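You operate a simulated robot arm through the tools that you are given. There is no shell and no other tool.

The job below is to be done with a simulated robot arm. You get a single attempt, and the scene is never put back.

TASK
Clamp the short rail, sand its filings off, then free the clamp.
Fine: the yellow sanding block goes back to its spot. Set down upright: sanding block. What is to be rubbed or washed off counts as gone when no trace of it is left.

The check looks at the end state, three seconds after you hand in, the way a careful person would. Anything else that was tipped, shoved, dropped, spilled or broken makes it a failure.

THE ROBOT
A 7-joint arm with a two-finger parallel gripper, fixed in place. Base frame: the origin is on the floor under the middle of its stand, x ahead of it, y to its left, z up. Lengths are in mm, angles in degrees, forces in N, time in s.
It reaches about 1479 mm from its shoulder. Its first joint turns from -166.0 to 166.0 degrees. Payload 4.4 kg.
Tool frame: the origin (TCP) lies between the finger pads and is the grasp point; the fingertips stand 23 mm ahead of it; z points along the fingers, y is the line along which they close. The gripper opens to 94 mm. The fingers are 38 mm wide and 10 mm thick; the gripper's body (54 by 96 mm) begins 39 mm behind the TCP.
Orientation is told as [roll, pitch, yaw] about the base's x, y, z axes, in that order, counted from this pose: with the fingers straight down and closing along the base's y, the tool's x points along the base's -x, its y along +y and its z along -z.

THE INTERFACE
- The arm moves only by the tool apply_moves. Its argument "targets" is a list of rows, each a list of 7 numbers: the gripper command, from -1 (fully open) to 1 (shut), values between in proportion, then the shift along the tool's x, y, z in mm, then the turn, a rotation vector about the tool's x, y, z in rad. In form: [[jaw, x, y, z, ax, ay, az], ...]. A call has 1 to 20 rows; each row is the pose to reach, as a shift and turn from the pose commanded when the call began, along the tool's axes at that moment. A row lasts 0.2 s, in which the tool goes at most 50 mm and 8.6 degrees; a call with a longer step from one row to the next is refused whole, and so is a gripper value outside its range. A pose out of reach is approached as far as the arm can. The call stops where the force on the tool passes 60 N (or 10 N more than at its start, if that is more) or the arm is blocked; 0.2 s more then pass. Each finger travels about 72 mm/s and halts on what it meets, pressing with about 45 N; the grip force reading is that of the motor and also rises with nothing between the fingers. The clock runs only during rows and for 0.2 s after the last one: add rows that repeat a pose to give the fingers time. The reply holds the time, the measured pose of the TCP, the force on the tool along the base axes, the opening and the grip force, in the units named above and with some noise, with the torque about the TCP (base axes, N m) and any sound that the robot's microphone picked up.
- Cameras (640 x 400 px; columns grow to the right, rows downward): "scene" is fixed at [400.8, 497.7, 1418.5]; the picture's right is [-0.52, -0.85, 0.00], its down [-0.59, 0.36, -0.72] and it looks along [0.62, -0.38, -0.69] (base axes); focal length 335 px, centre (320, 200). "wrist" rides on the gripper at [86, 16, -74] in the tool frame; the picture's right is [-0.18, 0.98, 0.00], its down [-0.58, -0.11, -0.81] and it looks along [-0.79, -0.15, 0.59] (tool axes); focal length 243 px, centre (320, 200). There is no depth. A picture from a camera that has moved, and an enlarged one, comes with that camera's place and axes in the base frame and with its lens.
- capture(camera): a new picture of that camera. It takes no simulated time.
- enlarge(camera, box): a new picture of the part [left, top, right, bottom] of that camera's present view, enlarged. It takes no simulated time.
- finish_job(): hands the job in; it is judged then, once.

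Places have to be worked out from the pictures, the camera data and where the tool is seen. Open the gripper and draw the arm clear of the work before you hand the job in, unless the task says otherwise.

The tools are called after ">>>" by a JSON object that holds its "op" and its "data". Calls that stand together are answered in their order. apply_moves: Moves the arm, as the interface text tells. Its arguments: {"type":"object","properties":{"targets":{"type":"array"}},"required":["targets"]} The other tools are called the same way: capture (camera) takes a picture; enlarge (camera, box) takes an enlarged picture of a part of a camera's view; finish_job () hands the job in.

At the start:

```text
t: 0.0
tcp_pos: [587.0, 197.1, 1194.2]
tcp_rot: [0.0, 0.0, -0.1]
ft_force: [0.2, 0.8, 0.3]
ft_torque: [0.01, -0.03, 0.0]
width: 93.9
gripper_force: 0.0
```

scene: 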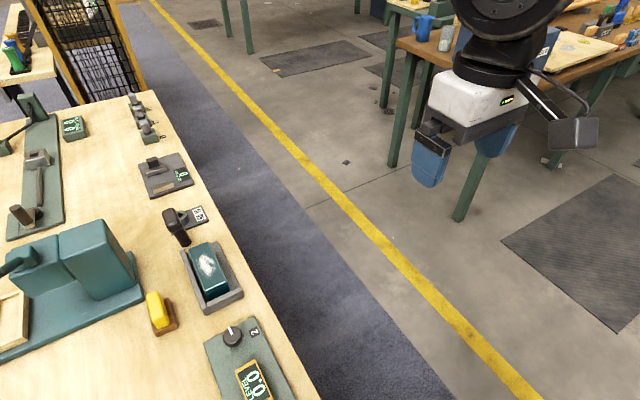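
wrist: 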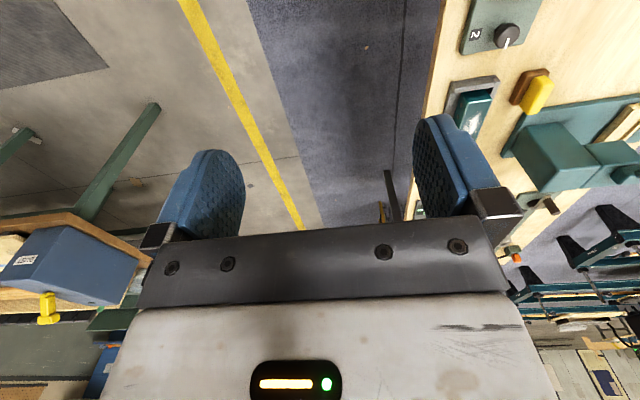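

I'll start by looking more closely at the workbench on the left, where the yellow block, the short rail with filings and a clamp seem to be.

>>> {"op": "enlarge", "data": {"camera": "scene", "box": [120, 180, 320, 400]}}

>>> {"op": "enlarge", "data": {"camera": "scene", "box": [0, 80, 220, 240]}}

>>> {"op": "enlarge", "data": {"camera": "wrist", "box": [400, 0, 640, 200]}}

>>> {"op": "enlarge", "data": {"camera": "scene", "box": [340, 0, 640, 200]}}

```text
1.82 times, centred on (220, 290) of scene
camera zoom: at [400.8, 497.7, 1418.5], right [-0.52, -0.85, 0.0], down [-0.59, 0.36, -0.72], along [0.62, -0.38, -0.69], focal length 608 px, centre (502, 36)
```

zoom: 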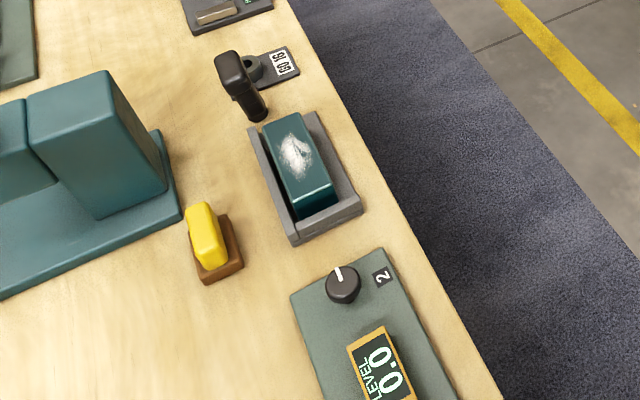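

```text
2.50 times, centred on (110, 160) of scene
camera zoom: at [400.8, 497.7, 1418.5], right [-0.52, -0.85, 0.0], down [-0.59, 0.36, -0.72], along [0.62, -0.38, -0.69], focal length 836 px, centre (845, 300)
```

zoom: 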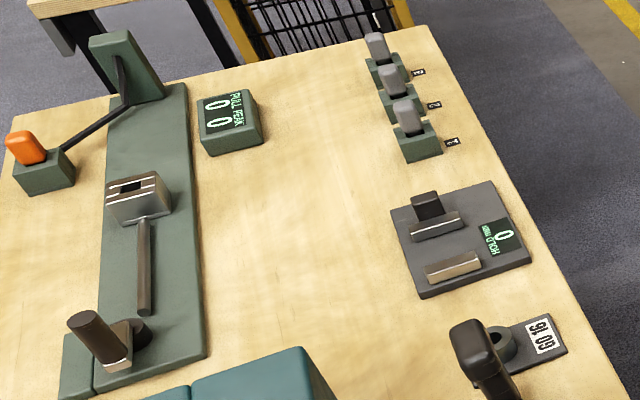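

```text
2.00 times, centred on (520, 100) of wrist
camera zoom: at [499.6, 212.8, 1270.1], right [0.18, 0.98, 0.0], down [0.58, -0.11, 0.81], along [0.79, -0.15, -0.59], focal length 485 px, centre (-80, 400)
```

zoom: 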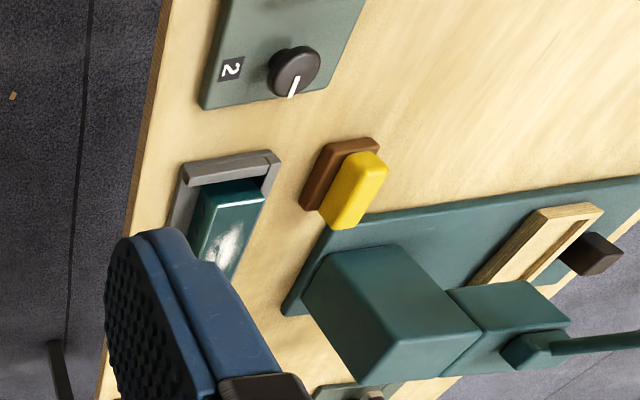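

```text
2.00 times, centred on (490, 100) of scene
camera zoom: at [400.8, 497.7, 1418.5], right [-0.52, -0.85, 0.0], down [-0.59, 0.36, -0.72], along [0.62, -0.38, -0.69], focal length 669 px, centre (-20, 400)
```

zoom: 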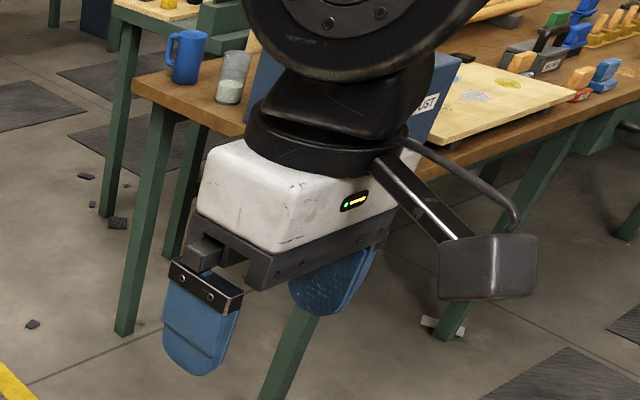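

The left bench holds a teal block with white filings in a grey cradle with a lever beside it, and the yellow block on a brown pad. The right bench also has things on it, so I'll swing the wrist camera right in free air to survey it before deciding which item is which.

>>> {"op": "apply_moves", "data": {"targets": [[-1, 0, -30, 0, 0, 0, 0.13], [-1, 0, -60, 0, 0, 0, 0.26], [-1, 0, -90, 0, 0, 0, 0.39], [-1, 0, -120, 0, 0, 0, 0.52], [-1, 0, -150, 0, 0, 0, 0.65], [-1, 0, -180, 0, 0, 0, 0.78], [-1, 0, -200, 0, 0, 0, 0.9]]}}

>>> {"op": "capture", "data": {"camera": "wrist"}}

>>> {"op": "capture", "data": {"camera": "scene"}}

```text
t: 1.6
tcp_pos: [583.3, -3.5, 1194.1]
tcp_rot: [-0.1, 0.0, -51.7]
ft_force: [-0.2, 0.1, 0.0]
ft_torque: [0.0, 0.01, -0.02]
width: 94.0
gripper_force: 0.1
```

```text
taken
camera wrist: at [542.8, 74.9, 1269.9], right [0.89, 0.47, 0.0], down [0.27, -0.52, 0.81], along [0.38, -0.71, -0.59], focal length 243 px, centre (320, 200)
```

wrist: 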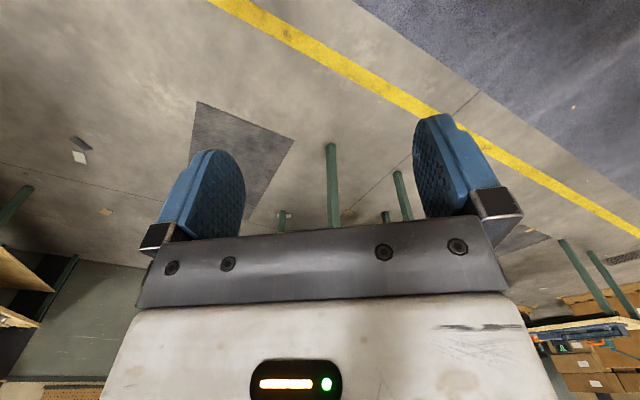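

```text
taken
```

scene: 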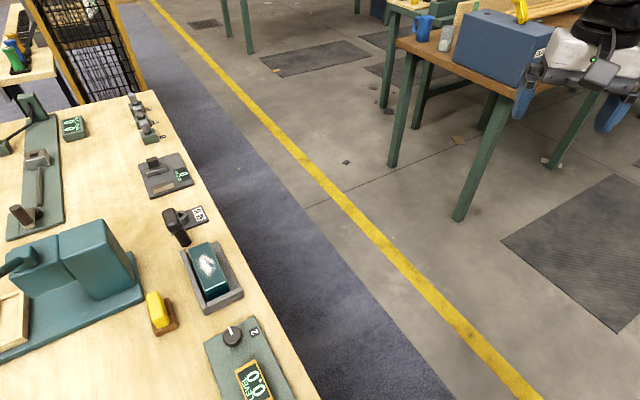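

The gripper hides the right bench, because the wrist picture is upside down and the gripper covers its upper part. I'll tilt the fingers toward that bench to see it.

>>> {"op": "apply_moves", "data": {"targets": [[-1, 0, 0, 0, 0, -0.14, 0], [-1, 0, 0, 0, 0, -0.28, 0], [-1, 0, 0, 0, 0, -0.42, 0], [-1, 0, 0, 0, 0, -0.56, 0], [-1, 0, 0, 0, 0, -0.7, 0]]}}

>>> {"op": "capture", "data": {"camera": "wrist"}}

```text
t: 2.8
tcp_pos: [585.9, -4.1, 1194.0]
tcp_rot: [0.0, -40.3, -51.7]
ft_force: [0.2, 0.3, 0.0]
ft_torque: [-0.01, 0.0, 0.0]
width: 93.9
gripper_force: 0.0
```

```text
taken
camera wrist: at [527.0, 96.2, 1196.4], right [0.86, 0.5, 0.12], down [-0.13, -0.01, 0.99], along [0.5, -0.87, 0.06], focal length 243 px, centre (320, 200)
```

wrist: 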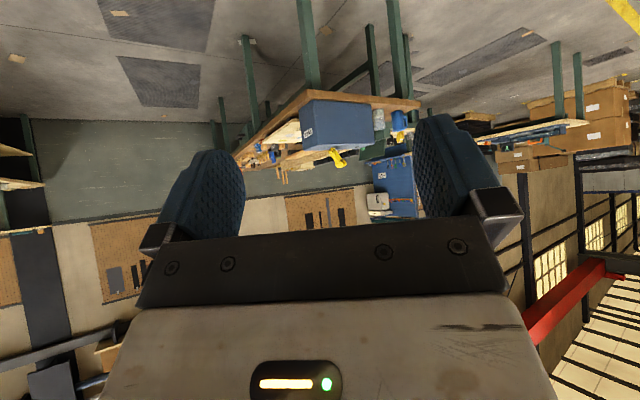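

>>> {"op": "enlarge", "data": {"camera": "wrist", "box": [230, 70, 430, 195]}}

>>> {"op": "enlarge", "data": {"camera": "scene", "box": [380, 0, 640, 160]}}

```text
3.20 times, centred on (330, 132) of wrist
camera zoom: at [527.0, 96.2, 1196.4], right [0.86, 0.5, 0.12], down [-0.13, -0.01, 0.99], along [0.5, -0.87, 0.06], focal length 776 px, centre (288, 416)
```

zoom: 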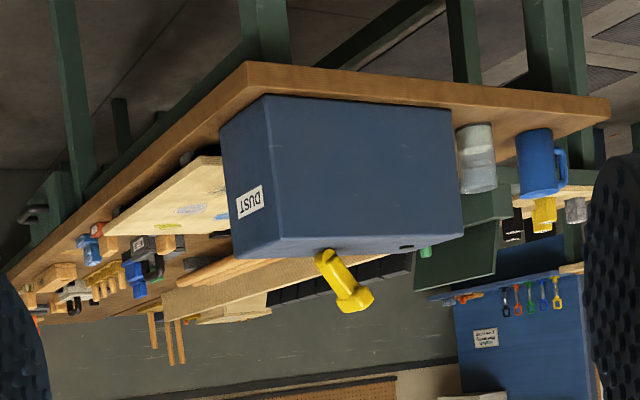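

```text
2.46 times, centred on (510, 80) of scene
camera zoom: at [400.8, 497.7, 1418.5], right [-0.52, -0.85, 0.0], down [-0.59, 0.36, -0.72], along [0.62, -0.38, -0.69], focal length 824 px, centre (-148, 495)
```

zoom: 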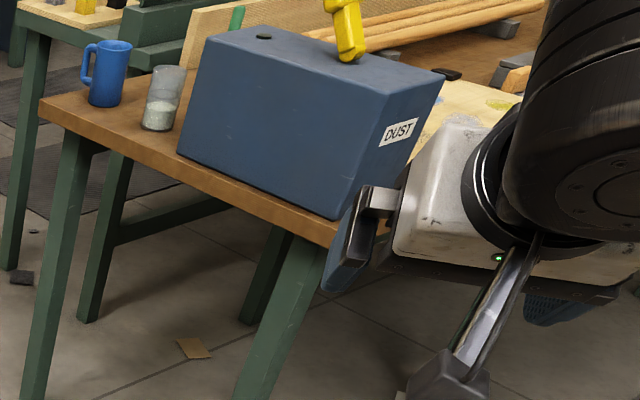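

The right bench holds a dust box, a mug, a board and assorted blocks. I'll move higher and closer to see the whole of it and rule out another rail there.

>>> {"op": "apply_moves", "data": {"targets": [[-1, -47, -15, 3, 0, 0.04, 0], [-1, -93, -31, 6, 0, 0.08, 0], [-1, -140, -46, 9, 0, 0.12, 0], [-1, -186, -62, 12, 0, 0.16, 0], [-1, -233, -77, 15, 0, 0.2, 0], [-1, -279, -92, 18, 0, 0.24, 0], [-1, -326, -108, 21, 0, 0.28, 0], [-1, -372, -123, 24, 0, 0.32, 0], [-1, -418, -138, 27, 0, 0.35, 0]]}}

>>> {"op": "capture", "data": {"camera": "wrist"}}

>>> {"op": "capture", "data": {"camera": "scene"}}

```text
t: 4.8
tcp_pos: [686.5, -352.7, 1444.6]
tcp_rot: [0.1, -20.1, -51.7]
ft_force: [-0.3, 0.2, 1.2]
ft_torque: [0.04, -0.01, 0.01]
width: 93.9
gripper_force: 0.1
```

```text
taken
camera wrist: at [632.8, -259.3, 1486.6], right [0.88, 0.48, 0.06], down [0.08, -0.28, 0.96], along [0.47, -0.83, -0.28], focal length 243 px, centre (320, 200)
```

wrist: 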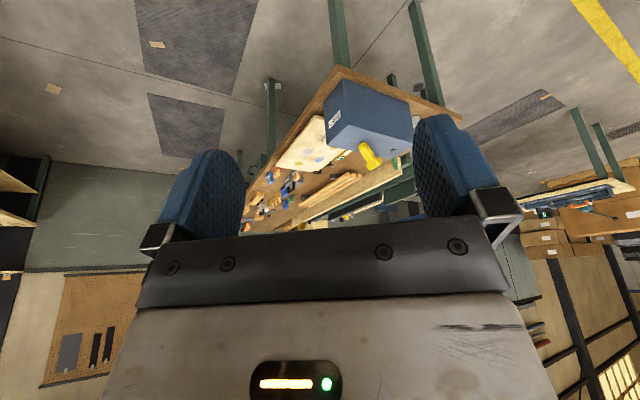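

```text
taken
```

scene: 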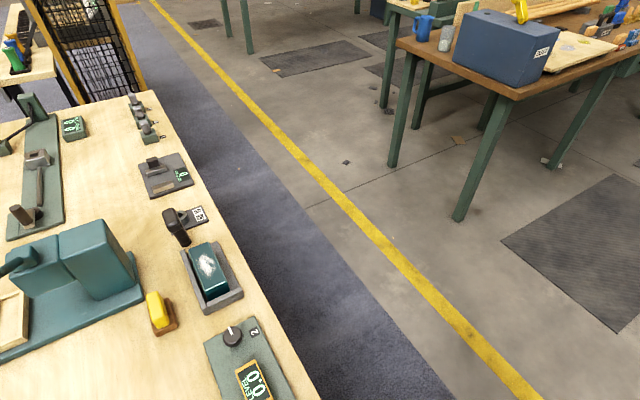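

>>> {"op": "enlarge", "data": {"camera": "wrist", "box": [235, 60, 445, 235]}}

>>> {"op": "enlarge", "data": {"camera": "scene", "box": [380, 0, 640, 160]}}

```text
2.29 times, centred on (340, 148) of wrist
camera zoom: at [632.8, -259.3, 1486.6], right [0.88, 0.48, 0.06], down [0.08, -0.28, 0.96], along [0.47, -0.83, -0.28], focal length 555 px, centre (274, 320)
```

zoom: 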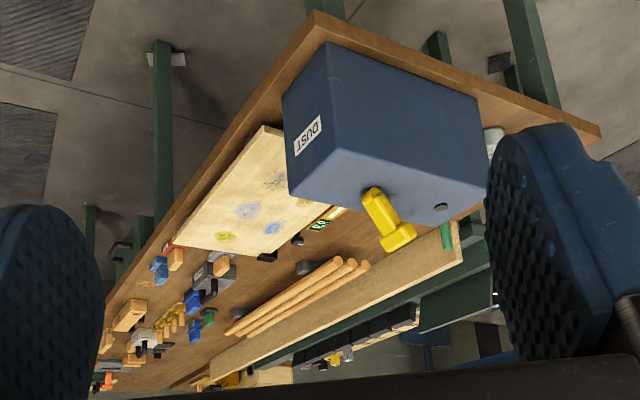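

```text
2.46 times, centred on (510, 80) of scene
camera zoom: at [400.8, 497.7, 1418.5], right [-0.52, -0.85, 0.0], down [-0.59, 0.36, -0.72], along [0.62, -0.38, -0.69], focal length 824 px, centre (-148, 495)
```

zoom: 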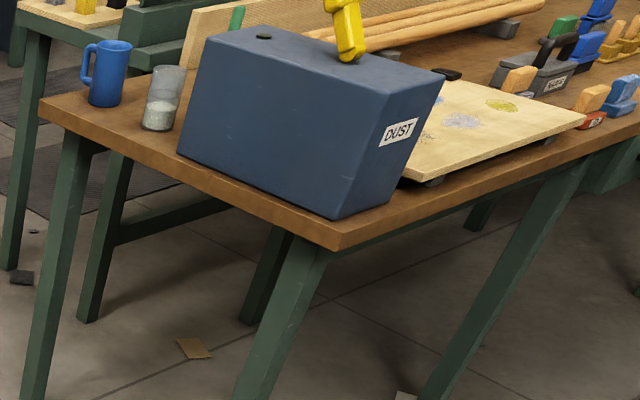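

The right bench only has the dust box, a painted board and tools, with no clampable rail. The only rail with filings is on the left bench, so I'll swing back over it with the fingers straight down for a close look.

>>> {"op": "apply_moves", "data": {"targets": [[-1, 37.4, 29.2, -1.4, -0.009, 0.019, -0.053], [-1, 74.8, 58.4, -2.9, -0.018, 0.038, -0.105], [-1, 112.2, 87.6, -4.3, -0.028, 0.057, -0.158], [-1, 149.6, 116.8, -5.7, -0.037, 0.076, -0.21], [-1, 187.1, 146, -7.2, -0.046, 0.096, -0.263], [-1, 224.5, 175.2, -8.6, -0.055, 0.115, -0.315], [-1, 261.9, 204.4, -10, -0.065, 0.134, -0.368], [-1, 299.3, 233.6, -11.5, -0.074, 0.153, -0.42], [-1, 336.7, 262.9, -12.9, -0.083, 0.172, -0.473], [-1, 374.1, 292.1, -14.4, -0.092, 0.191, -0.525], [-1, 411.5, 321.3, -15.8, -0.102, 0.21, -0.578], [-1, 448.9, 350.5, -17.2, -0.111, 0.229, -0.63], [-1, 486.4, 379.7, -18.7, -0.12, 0.249, -0.683], [-1, 523.8, 408.9, -20.1, -0.129, 0.268, -0.735], [-1, 561.2, 438.1, -21.5, -0.139, 0.287, -0.788], [-1, 598.6, 467.3, -23, -0.148, 0.306, -0.84], [-1, 636, 496.5, -24.4, -0.157, 0.325, -0.893]]}}

>>> {"op": "capture", "data": {"camera": "wrist"}}

>>> {"op": "capture", "data": {"camera": "scene"}}

```text
t: 8.4
tcp_pos: [700.3, 431.5, 1247.1]
tcp_rot: [0.0, -0.1, 0.2]
ft_force: [-0.4, -0.1, 0.7]
ft_torque: [0.03, -0.03, 0.02]
width: 93.9
gripper_force: 0.0
```

```text
taken
camera wrist: at [612.9, 446.8, 1323.4], right [0.18, 0.98, 0.0], down [0.58, -0.11, 0.81], along [0.79, -0.15, -0.59], focal length 243 px, centre (320, 200)
```

wrist: 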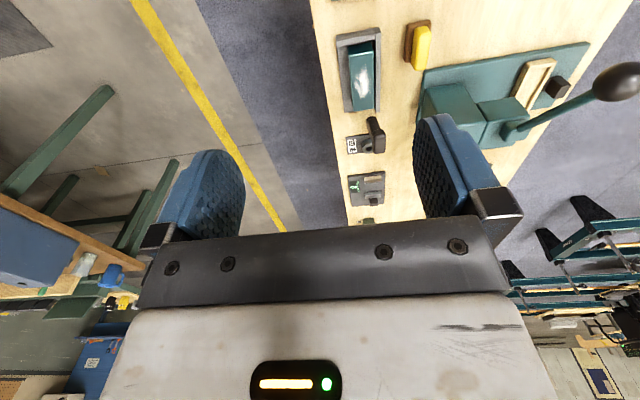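

```text
taken
```

scene: 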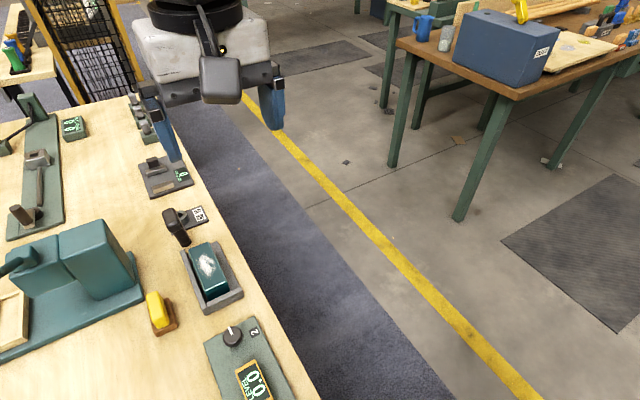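

>>> {"op": "enlarge", "data": {"camera": "wrist", "box": [310, 0, 470, 100]}}

>>> {"op": "enlarge", "data": {"camera": "wrist", "box": [310, 90, 470, 230]}}

>>> {"op": "enlarge", "data": {"camera": "wrist", "box": [400, 20, 640, 180]}}

>>> {"op": "enlarge", "data": {"camera": "scene", "box": [130, 190, 290, 340]}}

```text
4.00 times, centred on (390, 50) of wrist
camera zoom: at [612.9, 446.8, 1323.4], right [0.18, 0.98, 0.0], down [0.58, -0.11, 0.81], along [0.79, -0.15, -0.59], focal length 970 px, centre (40, 800)
```

zoom: 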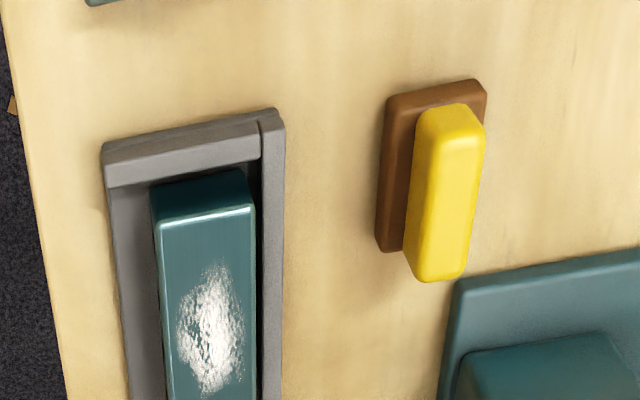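

```text
2.86 times, centred on (390, 160) of wrist
camera zoom: at [612.9, 446.8, 1323.4], right [0.18, 0.98, 0.0], down [0.58, -0.11, 0.81], along [0.79, -0.15, -0.59], focal length 693 px, centre (120, 314)
```

zoom: 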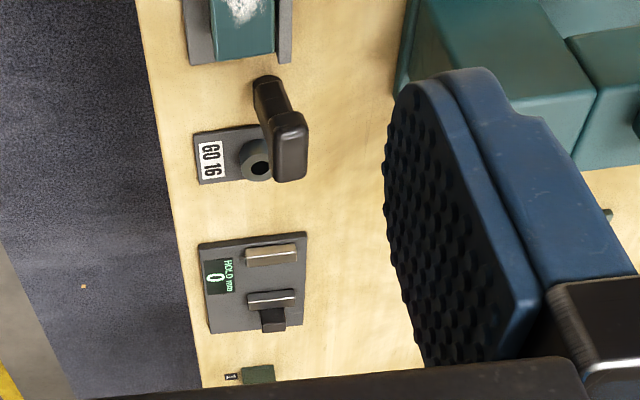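

```text
2.50 times, centred on (520, 100) of wrist
camera zoom: at [612.9, 446.8, 1323.4], right [0.18, 0.98, 0.0], down [0.58, -0.11, 0.81], along [0.79, -0.15, -0.59], focal length 606 px, centre (-180, 450)
```

zoom: 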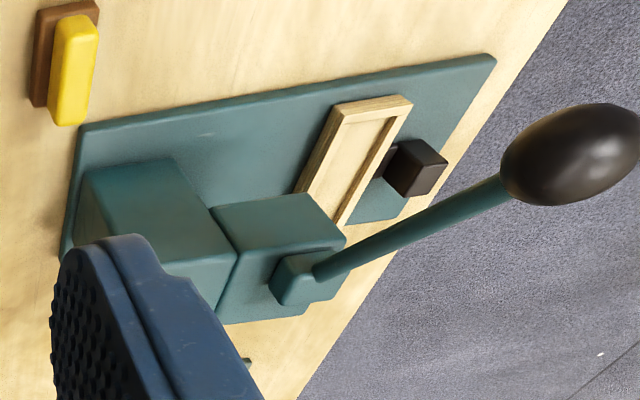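

```text
2.67 times, centred on (210, 265) of scene
camera zoom: at [400.8, 497.7, 1418.5], right [-0.52, -0.85, 0.0], down [-0.59, 0.36, -0.72], along [0.62, -0.38, -0.69], focal length 892 px, centre (613, 27)
```

zoom: 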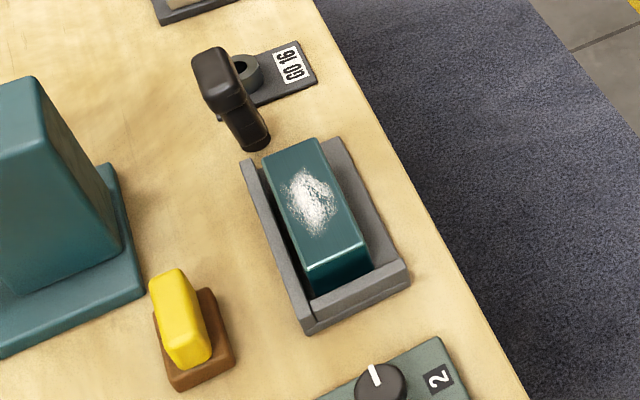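

The rail with filings sits in a grey L-shaped fixture at about (870, 487), top near z≈830. The yellow block is at about (857, 603), and a dark handle stands near (1000, 500). I'll lower the camera for a closer look at how the fixture clamps.

>>> {"op": "apply_moves", "data": {"targets": [[-1, -10, 10, 40, 0, 0, 0], [-1, -20, 20, 80, 0, 0, 0], [-1, -30, 30, 120, 0, 0, 0], [-1, -40, 40, 160, 0, 0, 0], [-1, -50, 48, 197, 0, 0, 0]]}}

>>> {"op": "capture", "data": {"camera": "wrist"}}

>>> {"op": "enlarge", "data": {"camera": "wrist", "box": [240, 0, 440, 160]}}

>>> {"op": "enlarge", "data": {"camera": "wrist", "box": [240, 120, 440, 240]}}

```text
t: 9.6
tcp_pos: [750.5, 477.9, 1050.2]
tcp_rot: [0.1, -0.1, 0.1]
ft_force: [-0.8, -0.8, 0.2]
ft_torque: [0.0, 0.0, 0.0]
width: 94.0
gripper_force: 0.1
```

```text
taken
camera wrist: at [663.5, 494.0, 1125.7], right [0.18, 0.98, 0.0], down [0.58, -0.11, 0.81], along [0.79, -0.15, -0.59], focal length 243 px, centre (320, 200)
```

wrist: 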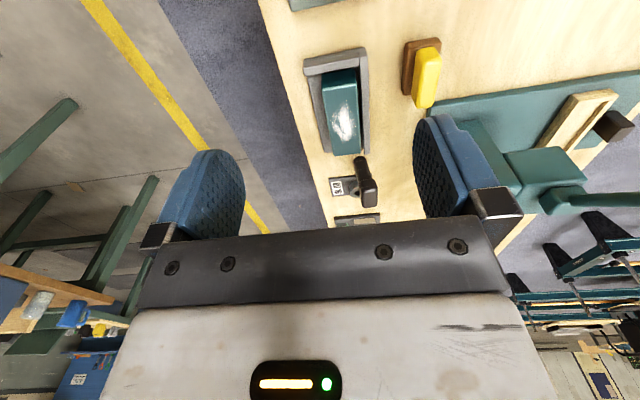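

```text
2.50 times, centred on (340, 80) of wrist
camera zoom: at [663.5, 494.0, 1125.7], right [0.18, 0.98, 0.0], down [0.58, -0.11, 0.81], along [0.79, -0.15, -0.59], focal length 606 px, centre (270, 500)
```

zoom: 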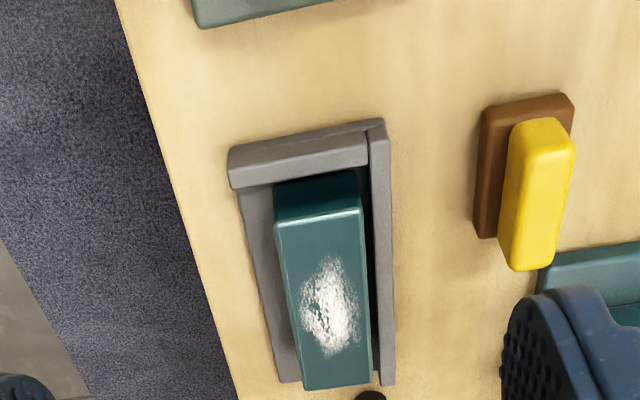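

```text
3.20 times, centred on (340, 180) of wrist
camera zoom: at [663.5, 494.0, 1125.7], right [0.18, 0.98, 0.0], down [0.58, -0.11, 0.81], along [0.79, -0.15, -0.59], focal length 776 px, centre (256, 264)
```

zoom: 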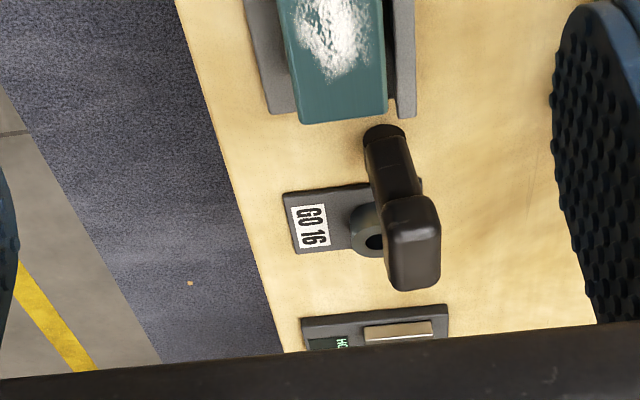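

The dark piece is a vertical cylinder with a rounded handle on top, right at the open end of the fixture. I'll go lower and tilt the camera nearly horizontal to see it from the side.

>>> {"op": "apply_moves", "data": {"targets": [[-1, 14, -8, 24, 0, -0.14, 0], [-1, 28, -15, 48, 0, -0.28, 0], [-1, 42, -23, 72, 0, -0.42, 0], [-1, 56, -30, 96, 0, -0.56, 0], [-1, 70, -38, 120, 0, -0.7, 0]]}}

>>> {"op": "capture", "data": {"camera": "wrist"}}

>>> {"op": "enlarge", "data": {"camera": "wrist", "box": [230, 60, 450, 230]}}

```text
t: 10.8
tcp_pos: [681.0, 439.0, 933.3]
tcp_rot: [0.1, -40.2, 0.1]
ft_force: [-0.5, 0.3, -0.3]
ft_torque: [0.01, -0.01, 0.0]
width: 94.0
gripper_force: 0.1
```

```text
taken
camera wrist: at [566.6, 456.5, 935.3], right [0.14, 0.98, 0.12], down [-0.08, -0.11, 0.99], along [0.99, -0.15, 0.06], focal length 243 px, centre (320, 200)
```

wrist: 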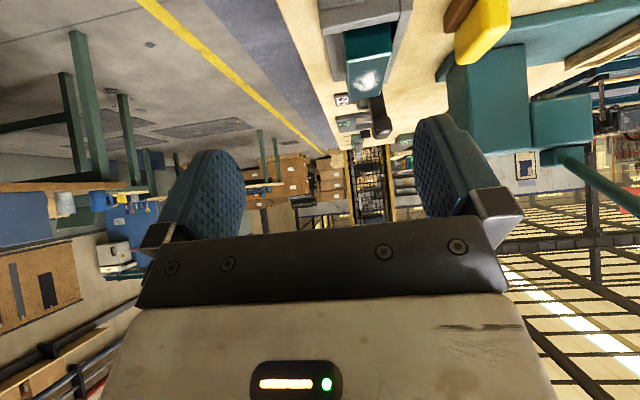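

```text
2.35 times, centred on (340, 145) of wrist
camera zoom: at [566.6, 456.5, 935.3], right [0.14, 0.98, 0.12], down [-0.08, -0.11, 0.99], along [0.99, -0.15, 0.06], focal length 571 px, centre (273, 329)
```

zoom: 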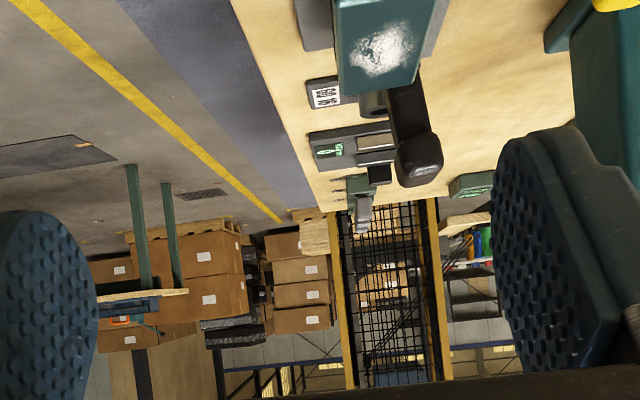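

The handle top is at about z≈855, so it's a tall post. I'll swing to the aisle side and look along +y to see the fixture and post in profile.

>>> {"op": "apply_moves", "data": {"targets": [[-1, -17, -18, 15, -0.092, 0, -0.109], [-1, -34, -36, 30, -0.184, 0, -0.218], [-1, -51, -54, 44, -0.276, 0, -0.327], [-1, -68, -72, 59, -0.369, 0, -0.436], [-1, -85, -90, 74, -0.461, 0, -0.545], [-1, -103, -109, 89, -0.553, 0, -0.655], [-1, -120, -127, 104, -0.645, 0, -0.764], [-1, -137, -145, 119, -0.737, 0, -0.873], [-1, -154, -163, 133, -0.829, 0, -0.982], [-1, -171, -181, 148, -0.921, 0, -1.091], [-1, -188, -199, 163, -1.013, 0, -1.2]]}}

>>> {"op": "capture", "data": {"camera": "wrist"}}

>>> {"op": "capture", "data": {"camera": "scene"}}

```text
t: 13.2
tcp_pos: [931.3, 240.7, 926.4]
tcp_rot: [0.0, -40.1, 90.2]
ft_force: [0.1, 0.0, 0.4]
ft_torque: [-0.01, -0.01, 0.01]
width: 93.9
gripper_force: 0.0
```

```text
taken
camera wrist: at [915.1, 126.8, 929.9], right [-0.98, 0.14, 0.12], down [0.11, -0.07, 0.99], along [0.14, 0.99, 0.06], focal length 243 px, centre (320, 200)
```

wrist: 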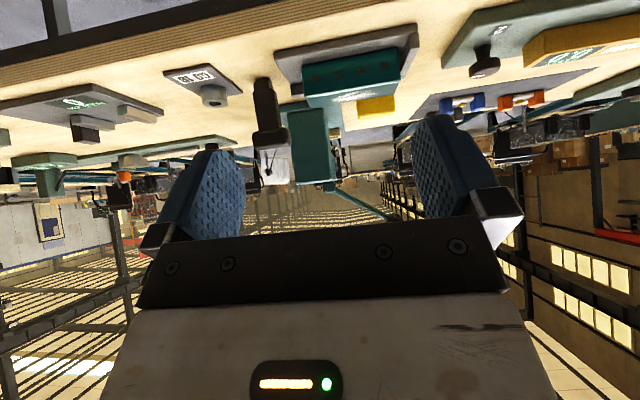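

```text
taken
```

scene: 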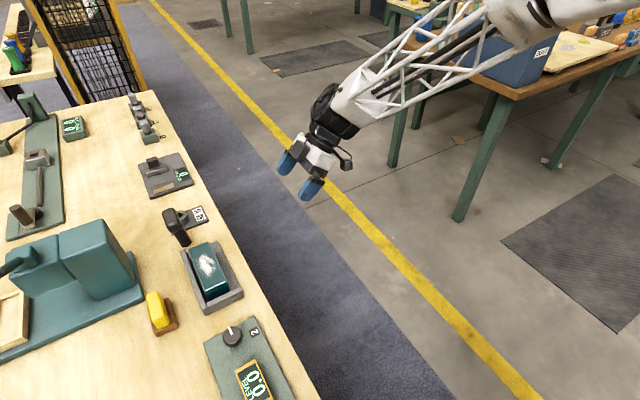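

>>> {"op": "enlarge", "data": {"camera": "wrist", "box": [150, 20, 450, 190]}}

>>> {"op": "enlarge", "data": {"camera": "wrist", "box": [230, 50, 350, 150]}}

>>> {"op": "enlarge", "data": {"camera": "wrist", "box": [0, 50, 240, 220]}}

>>> {"op": "enlarge", "data": {"camera": "wrist", "box": [400, 0, 640, 150]}}

```text
2.13 times, centred on (300, 105) of wrist
camera zoom: at [915.1, 126.8, 929.9], right [-0.98, 0.14, 0.12], down [0.11, -0.07, 0.99], along [0.14, 0.99, 0.06], focal length 518 px, centre (363, 403)
```

zoom: 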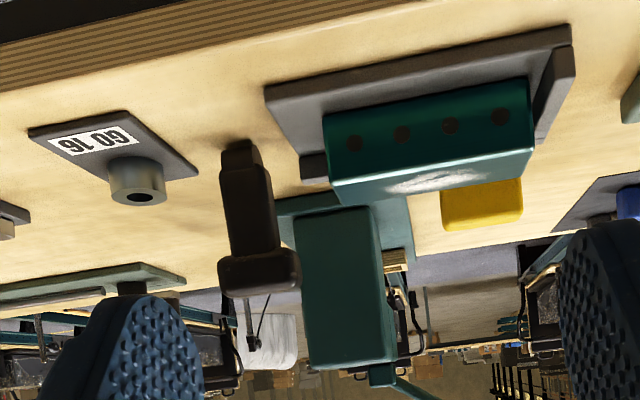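

```text
4.00 times, centred on (290, 100) of wrist
camera zoom: at [915.1, 126.8, 929.9], right [-0.98, 0.14, 0.12], down [0.11, -0.07, 0.99], along [0.14, 0.99, 0.06], focal length 970 px, centre (440, 600)
```

zoom: 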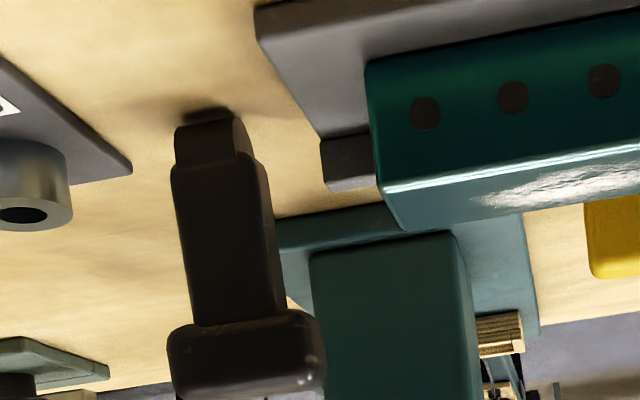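

```text
2.35 times, centred on (120, 135) of wrist
camera zoom: at [915.1, 126.8, 929.9], right [-0.98, 0.14, 0.12], down [0.11, -0.07, 0.99], along [0.14, 0.99, 0.06], focal length 571 px, centre (791, 353)
```

zoom: 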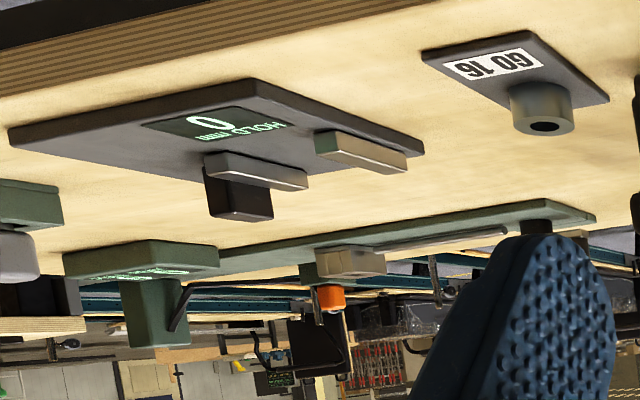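

```text
2.67 times, centred on (520, 75) of wrist
camera zoom: at [915.1, 126.8, 929.9], right [-0.98, 0.14, 0.12], down [0.11, -0.07, 0.99], along [0.14, 0.99, 0.06], focal length 647 px, centre (-213, 533)
```

zoom: 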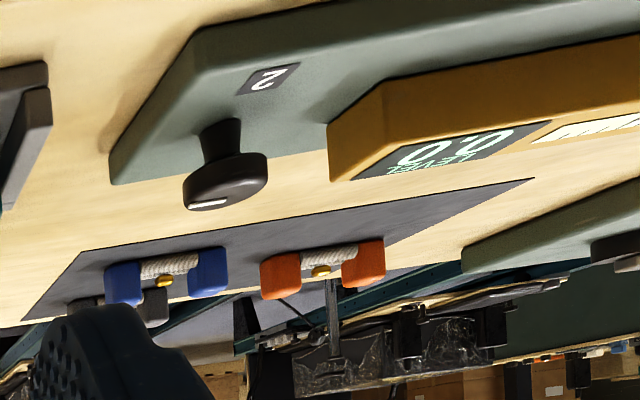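

The dark post looks like a separate plug gauge belonging to the "GO 16" ring. There are more things on the bench at lower x (a blue and an orange jaw pair beyond the LEVEL panel), so I'll turn the camera that way.

>>> {"op": "apply_moves", "data": {"targets": [[-1, 0, 15, 0, -0.092, 0, -0.109], [-1, 0, 30, 0, -0.184, 0, -0.218], [-1, 0, 45, 0, -0.276, 0, -0.327], [-1, 0, 60, 0, -0.369, 0, -0.436], [-1, 0, 75, 0, -0.461, 0, -0.545], [-1, 0, 90, 0, -0.553, 0, -0.655]]}}

>>> {"op": "capture", "data": {"camera": "wrist"}}

>>> {"op": "enlarge", "data": {"camera": "wrist", "box": [200, 0, 640, 220]}}

```text
t: 14.6
tcp_pos: [841.3, 240.0, 927.7]
tcp_rot: [0.2, -40.2, 139.2]
ft_force: [0.1, 0.0, 0.4]
ft_torque: [0.0, 0.04, -0.01]
width: 94.2
gripper_force: 0.0
```

```text
taken
camera wrist: at [916.7, 154.2, 930.9], right [-0.75, -0.65, 0.12], down [0.13, 0.03, 0.99], along [-0.65, 0.76, 0.06], focal length 243 px, centre (320, 200)
```

wrist: 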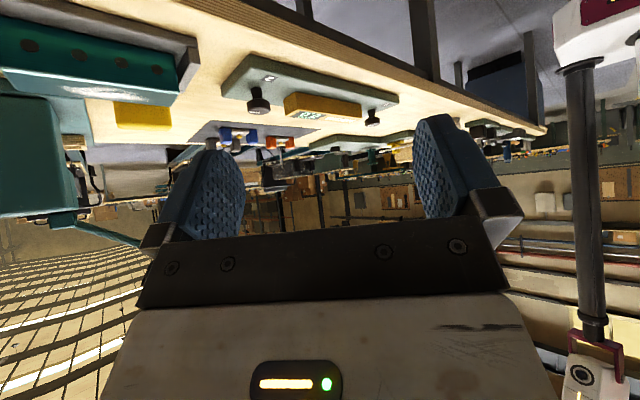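

```text
1.45 times, centred on (420, 110) of wrist
camera zoom: at [916.7, 154.2, 930.9], right [-0.75, -0.65, 0.12], down [0.13, 0.03, 0.99], along [-0.65, 0.76, 0.06], focal length 353 px, centre (174, 331)
```

zoom: 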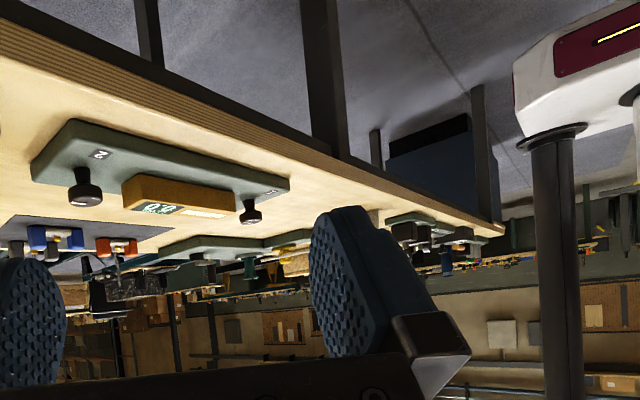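

>>> {"op": "apply_moves", "data": {"targets": [[-1, -39, 17, -14, 0, 0.048, 0], [-1, -78, 33, -28, 0, 0.097, 0], [-1, -117, 50, -41, 0, 0.145, 0], [-1, -156, 67, -55, 0, 0.194, 0], [-1, -196, 83, -69, 0, 0.242, 0], [-1, -235, 100, -83, 0, 0.29, 0], [-1, -274, 117, -96, 0, 0.339, 0], [-1, -313, 133, -110, 0, 0.387, 0], [-1, -352, 150, -124, 0, 0.436, 0]]}}

>>> {"op": "capture", "data": {"camera": "wrist"}}

>>> {"op": "enlarge", "data": {"camera": "wrist", "box": [220, 0, 480, 220]}}

>>> {"op": "enlarge", "data": {"camera": "wrist", "box": [0, 0, 240, 200]}}

```text
t: 16.6
tcp_pos: [600.8, 254.1, 1234.7]
tcp_rot: [-1.3, -17.2, 139.3]
ft_force: [-1.7, -0.7, 7.7]
ft_torque: [-0.11, -0.24, -0.03]
width: 93.8
gripper_force: 0.1
out of reach, approached as far as the arm can: row 9
```

```text
taken
camera wrist: at [667.0, 172.4, 1280.8], right [-0.78, -0.63, 0.03], down [-0.18, 0.27, 0.94], along [-0.6, 0.73, -0.33], focal length 243 px, centre (320, 200)
```

wrist: 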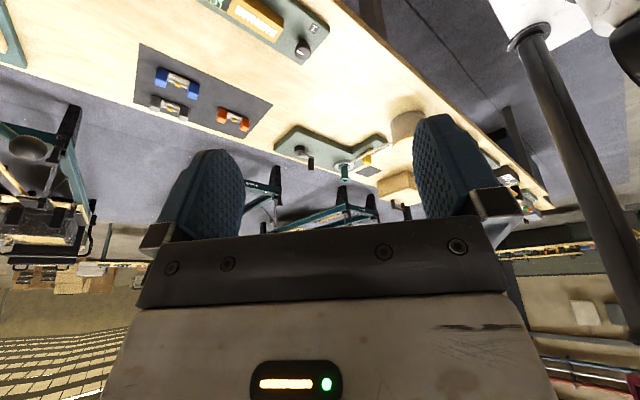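

```text
1.82 times, centred on (350, 110) of wrist
camera zoom: at [667.0, 172.4, 1280.8], right [-0.78, -0.63, 0.03], down [-0.18, 0.27, 0.94], along [-0.6, 0.73, -0.33], focal length 441 px, centre (266, 364)
```

zoom: 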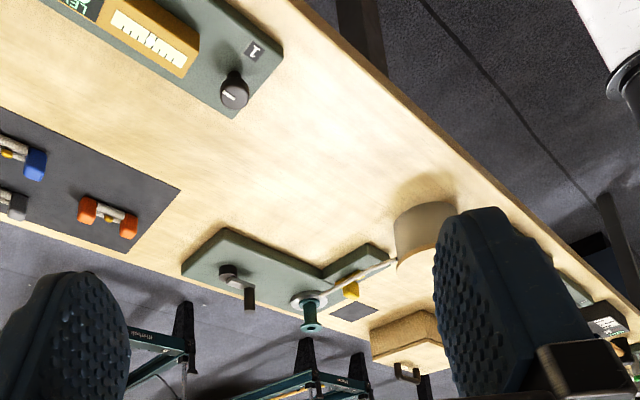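

```text
2.00 times, centred on (120, 100) of wrist
camera zoom: at [667.0, 172.4, 1280.8], right [-0.78, -0.63, 0.03], down [-0.18, 0.27, 0.94], along [-0.6, 0.73, -0.33], focal length 485 px, centre (720, 400)
```

zoom: 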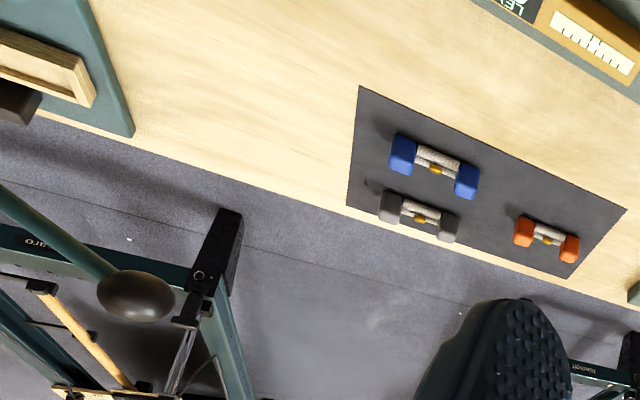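

The bench carries on toward negative x with more stations. I'll move around so the arm faces outward over that part and look there too.

>>> {"op": "apply_moves", "data": {"targets": [[-1, -39, 13, 11, 0.03, 0, 0.11], [-1, -78, 26, 21, 0.06, 0, 0.221], [-1, -117, 38, 32, 0.09, 0, 0.331], [-1, -156, 51, 42, 0.12, 0, 0.442], [-1, -194, 64, 53, 0.15, 0, 0.552], [-1, -233, 77, 63, 0.18, 0, 0.663], [-1, -272, 89, 74, 0.21, 0, 0.773], [-1, -311, 102, 84, 0.24, 0, 0.884], [-1, -350, 115, 95, 0.27, 0, 0.994]]}}

>>> {"op": "capture", "data": {"camera": "wrist"}}

```text
t: 18.6
tcp_pos: [318.2, 355.7, 1207.9]
tcp_rot: [1.4, -17.2, 92.4]
ft_force: [0.2, -0.5, 0.6]
ft_torque: [-0.01, 0.01, 0.0]
width: 94.0
gripper_force: 0.0
out of reach, approached as far as the arm can: row 6, 7, 8, 9
```

```text
taken
camera wrist: at [306.4, 251.6, 1255.5], right [-0.99, 0.13, 0.08], down [0.12, 0.32, 0.94], along [0.09, 0.94, -0.33], focal length 243 px, centre (320, 200)
```

wrist: 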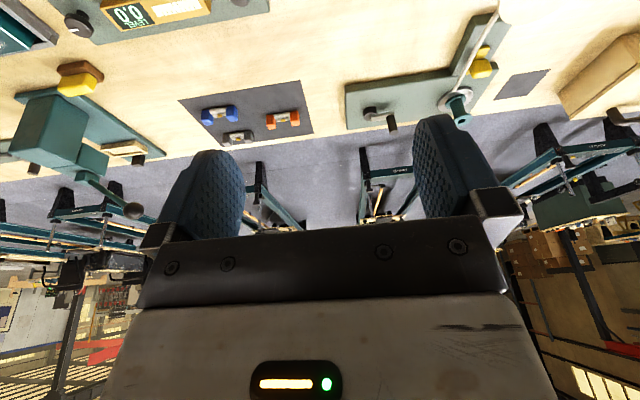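

>>> {"op": "enlarge", "data": {"camera": "wrist", "box": [330, 0, 640, 160]}}

>>> {"op": "enlarge", "data": {"camera": "wrist", "box": [0, 0, 330, 220]}}

```text
2.06 times, centred on (485, 80) of wrist
camera zoom: at [306.4, 251.6, 1255.5], right [-0.99, 0.13, 0.08], down [0.12, 0.32, 0.94], along [0.09, 0.94, -0.33], focal length 501 px, centre (-21, 448)
```

zoom: 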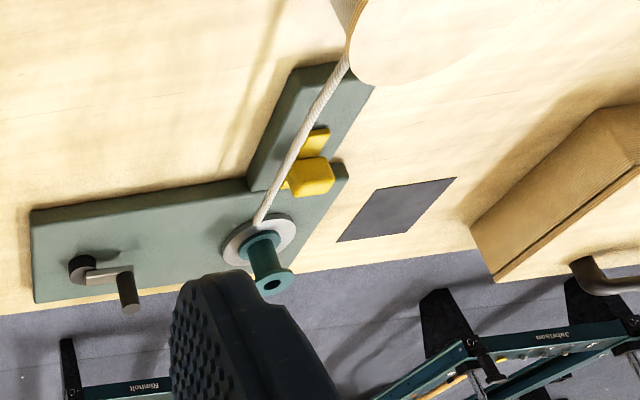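

```text
1.82 times, centred on (165, 110) of wrist
camera zoom: at [306.4, 251.6, 1255.5], right [-0.99, 0.13, 0.08], down [0.12, 0.32, 0.94], along [0.09, 0.94, -0.33], focal length 441 px, centre (602, 364)
```

zoom: 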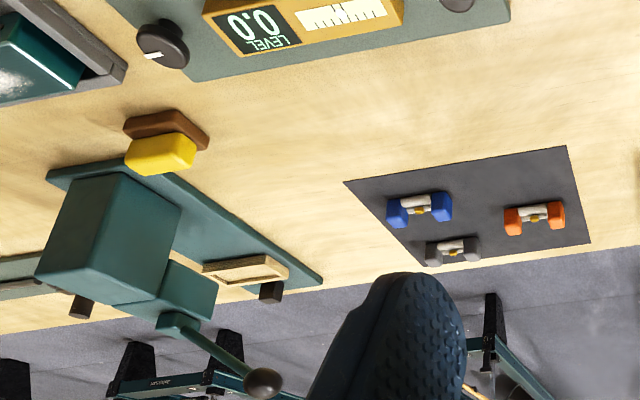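

>>> {"op": "apply_moves", "data": {"targets": [[-1, -15, 39, 4, -0.026, 0, -0.096], [-1, -29, 78, 8, -0.052, 0, -0.193], [-1, -44, 116, 12, -0.078, 0, -0.289], [-1, -58, 155, 16, -0.105, 0, -0.386], [-1, -73, 194, 20, -0.131, 0, -0.482], [-1, -87, 233, 24, -0.157, 0, -0.579], [-1, -102, 272, 28, -0.183, 0, -0.675]]}}

>>> {"op": "capture", "data": {"camera": "wrist"}}

>>> {"op": "enlarge", "data": {"camera": "wrist", "box": [220, 0, 640, 220]}}

```text
t: 20.4
tcp_pos: [52.7, 445.9, 1168.2]
tcp_rot: [4.1, -14.4, 130.5]
ft_force: [-0.9, 0.8, -0.5]
ft_torque: [0.0, -0.01, -0.03]
width: 94.2
gripper_force: 0.0
stopped in row 7: the arm was blocked; the commanded pose is now the measured one
```

```text
taken
camera wrist: at [109.8, 360.7, 1221.5], right [-0.85, -0.51, 0.11], down [-0.11, 0.39, 0.92], along [-0.51, 0.77, -0.39], focal length 243 px, centre (320, 200)
```

wrist: 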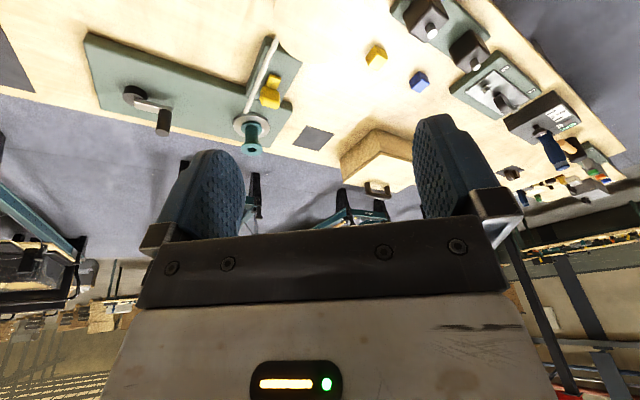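

```text
1.52 times, centred on (430, 110) of wrist
camera zoom: at [109.8, 360.7, 1221.5], right [-0.85, -0.51, 0.11], down [-0.11, 0.39, 0.92], along [-0.51, 0.77, -0.39], focal length 370 px, centre (152, 337)
```

zoom: 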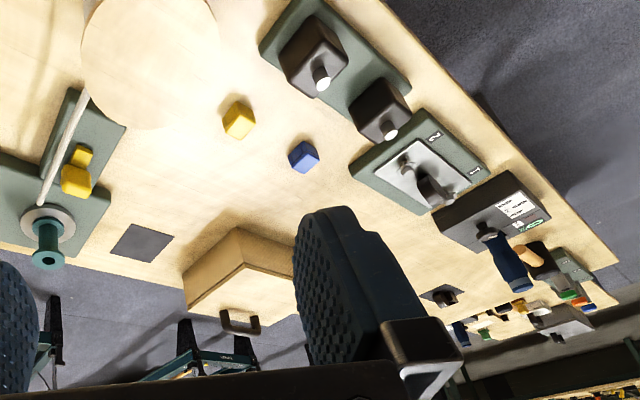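

No other rail turned up there. I'll go back toward the jig on the left bench for a detailed close look at the post and fixture.

>>> {"op": "apply_moves", "data": {"targets": [[-1, 17, -30, -8, 0.024, 0.016, 0.141], [-1, 34, -60, -15, 0.047, 0.032, 0.281], [-1, 51, -90, -23, 0.071, 0.048, 0.422], [-1, 68, -119, -31, 0.094, 0.064, 0.562], [-1, 85, -149, -39, 0.118, 0.08, 0.703], [-1, 102, -179, -46, 0.142, 0.095, 0.843], [-1, 119, -209, -54, 0.165, 0.111, 0.984], [-1, 136, -239, -62, 0.189, 0.127, 1.124], [-1, 154, -269, -69, 0.212, 0.143, 1.265], [-1, 171, -299, -77, 0.236, 0.159, 1.405]]}}

>>> {"op": "capture", "data": {"camera": "wrist"}}

>>> {"op": "enlarge", "data": {"camera": "scene", "box": [150, 190, 250, 265]}}

```text
t: 22.6
tcp_pos: [395.2, 511.5, 1167.7]
tcp_rot: [14.0, -2.3, 49.2]
ft_force: [0.1, 0.4, -0.5]
ft_torque: [0.03, 0.03, -0.01]
width: 94.0
gripper_force: 0.1
out of reach, approached as far as the arm can: row 1, 2, 3, 4, 5, 6, 7, 8, 9, 10
```

```text
taken
camera wrist: at [337.0, 441.8, 1241.2], right [-0.61, 0.76, 0.24], down [0.59, 0.22, 0.78], along [0.53, 0.62, -0.58], focal length 243 px, centre (320, 200)
```

wrist: 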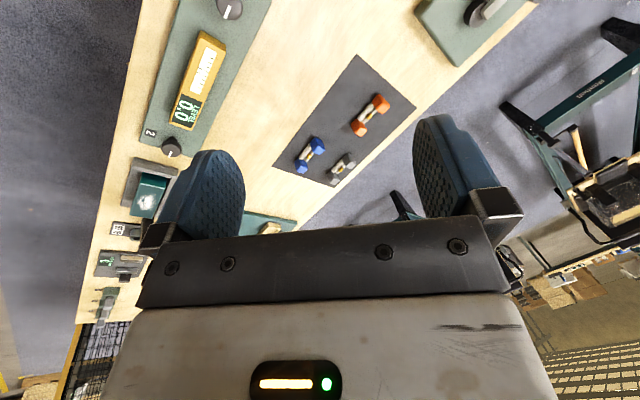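

```text
5.33 times, centred on (200, 228) of scene
camera zoom: at [400.8, 497.7, 1418.5], right [-0.52, -0.85, 0.0], down [-0.59, 0.36, -0.72], along [0.62, -0.38, -0.69], focal length 1784 px, centre (960, 53)
```

zoom: 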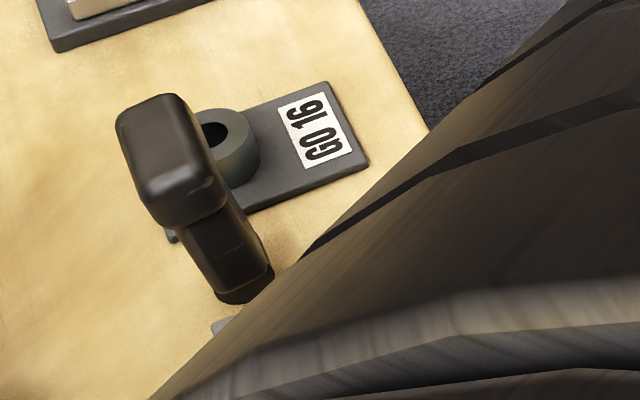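

>>> {"op": "apply_moves", "data": {"targets": [[-1, -17, -34, -6, 0, 0, 0.109], [-1, -35, -69, -12, 0, 0, 0.218], [-1, -52, -103, -19, 0, 0, 0.327], [-1, -70, -137, -25, 0, 0, 0.436], [-1, -87, -172, -31, 0, 0, 0.545], [-1, -104, -206, -37, 0, 0, 0.655], [-1, -122, -241, -44, 0, 0, 0.764], [-1, -139, -275, -50, 0, 0, 0.873]]}}

>>> {"op": "enlarge", "data": {"camera": "scene", "box": [150, 190, 250, 265]}}

>>> {"op": "enlarge", "data": {"camera": "scene", "box": [170, 230, 270, 325]}}

```text
t: 24.4
tcp_pos: [587.3, 341.1, 925.4]
tcp_rot: [14.9, 5.2, 17.8]
ft_force: [-0.9, 0.2, 0.3]
ft_torque: [-0.01, 0.01, 0.02]
width: 94.1
gripper_force: 0.1
out of reach, approached as far as the arm can: row 1, 2, 3, 4, 5, 6, 7, 8
```

```text
5.33 times, centred on (200, 228) of scene
camera zoom: at [400.8, 497.7, 1418.5], right [-0.52, -0.85, 0.0], down [-0.59, 0.36, -0.72], along [0.62, -0.38, -0.69], focal length 1784 px, centre (960, 53)
```

zoom: 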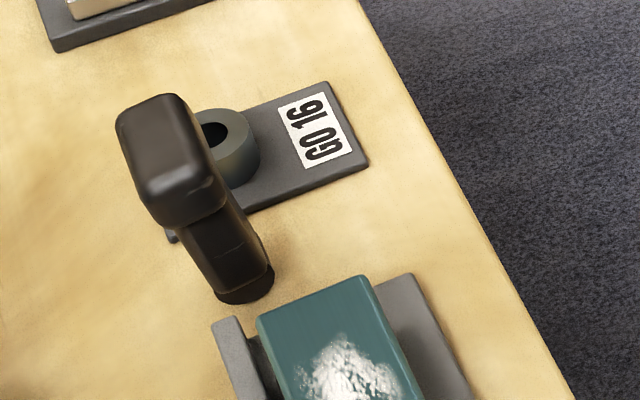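

```text
4.21 times, centred on (220, 278) of scene
camera zoom: at [400.8, 497.7, 1418.5], right [-0.52, -0.85, 0.0], down [-0.59, 0.36, -0.72], along [0.62, -0.38, -0.69], focal length 1409 px, centre (741, -126)
```

zoom: 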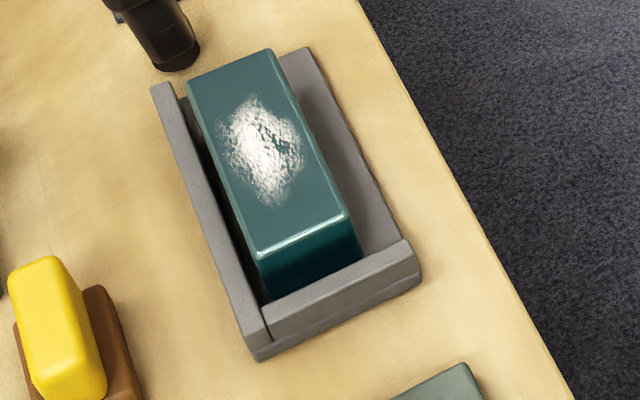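

The arm ended at z=925, not where I asked, so I'll look at its configuration before moving again.

>>> {"op": "capture", "data": {"camera": "scene"}}

>>> {"op": "capture", "data": {"camera": "wrist"}}

```text
taken
```

scene: 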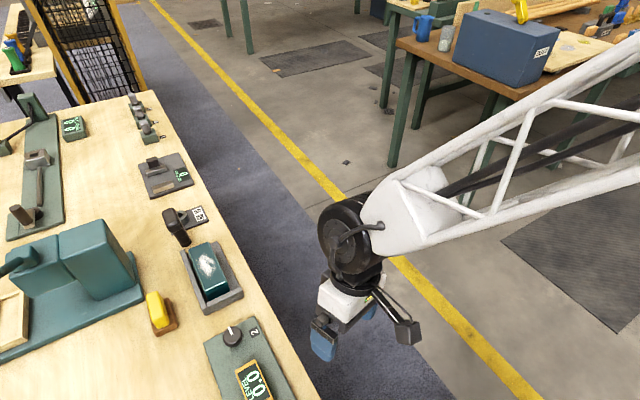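

```text
taken
camera wrist: at [511.9, 313.3, 1009.1], right [-0.09, 0.97, 0.24], down [0.71, -0.1, 0.69], along [0.7, 0.23, -0.68], focal length 243 px, centre (320, 200)
```

wrist: 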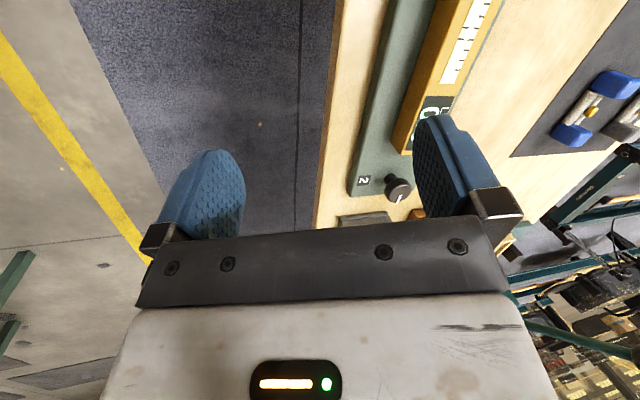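

The arm is in free air over the aisle, just not at the commanded pose. I'll hold that command for a few rows to see whether it converges.

>>> {"op": "apply_moves", "data": {"targets": [[-1, 0, 0, 0, 0, 0, 0], [-1, 0, 0, 0, 0, 0, 0], [-1, 0, 0, 0, 0, 0, 0]]}}

```text
t: 25.2
tcp_pos: [586.8, 341.6, 924.0]
tcp_rot: [14.9, 5.2, 17.8]
ft_force: [0.4, 0.1, 0.4]
ft_torque: [-0.01, 0.0, -0.02]
width: 94.0
gripper_force: 0.0
```

>>> {"op": "apply_moves", "data": {"targets": [[-1, -17, -4, -36, 0.035, -0.019, 0.042], [-1, -35, -7, -72, 0.07, -0.037, 0.085], [-1, -52, -11, -108, 0.105, -0.056, 0.127], [-1, -69, -14, -144, 0.139, -0.074, 0.17], [-1, -87, -18, -181, 0.174, -0.093, 0.212], [-1, -104, -21, -217, 0.209, -0.111, 0.255], [-1, -122, -25, -253, 0.244, -0.13, 0.297]]}}

>>> {"op": "capture", "data": {"camera": "scene"}}

```text
t: 26.8
tcp_pos: [647.9, 223.4, 944.0]
tcp_rot: [10.8, 2.3, 12.4]
ft_force: [0.1, 0.8, -0.1]
ft_torque: [-0.02, 0.02, -0.03]
width: 94.0
gripper_force: 0.0
out of reach, approached as far as the arm can: row 1, 2, 3, 4, 5, 6, 7
```

```text
taken
```

scene: 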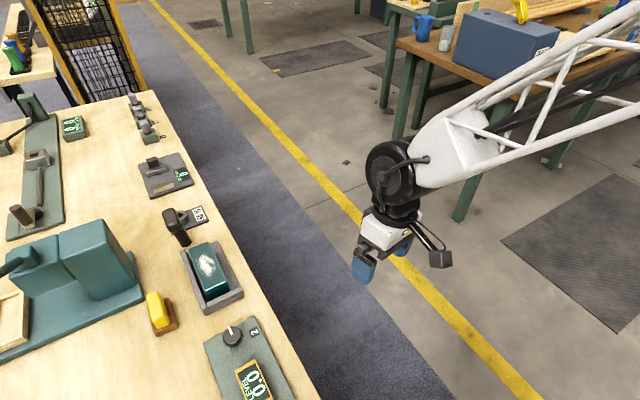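

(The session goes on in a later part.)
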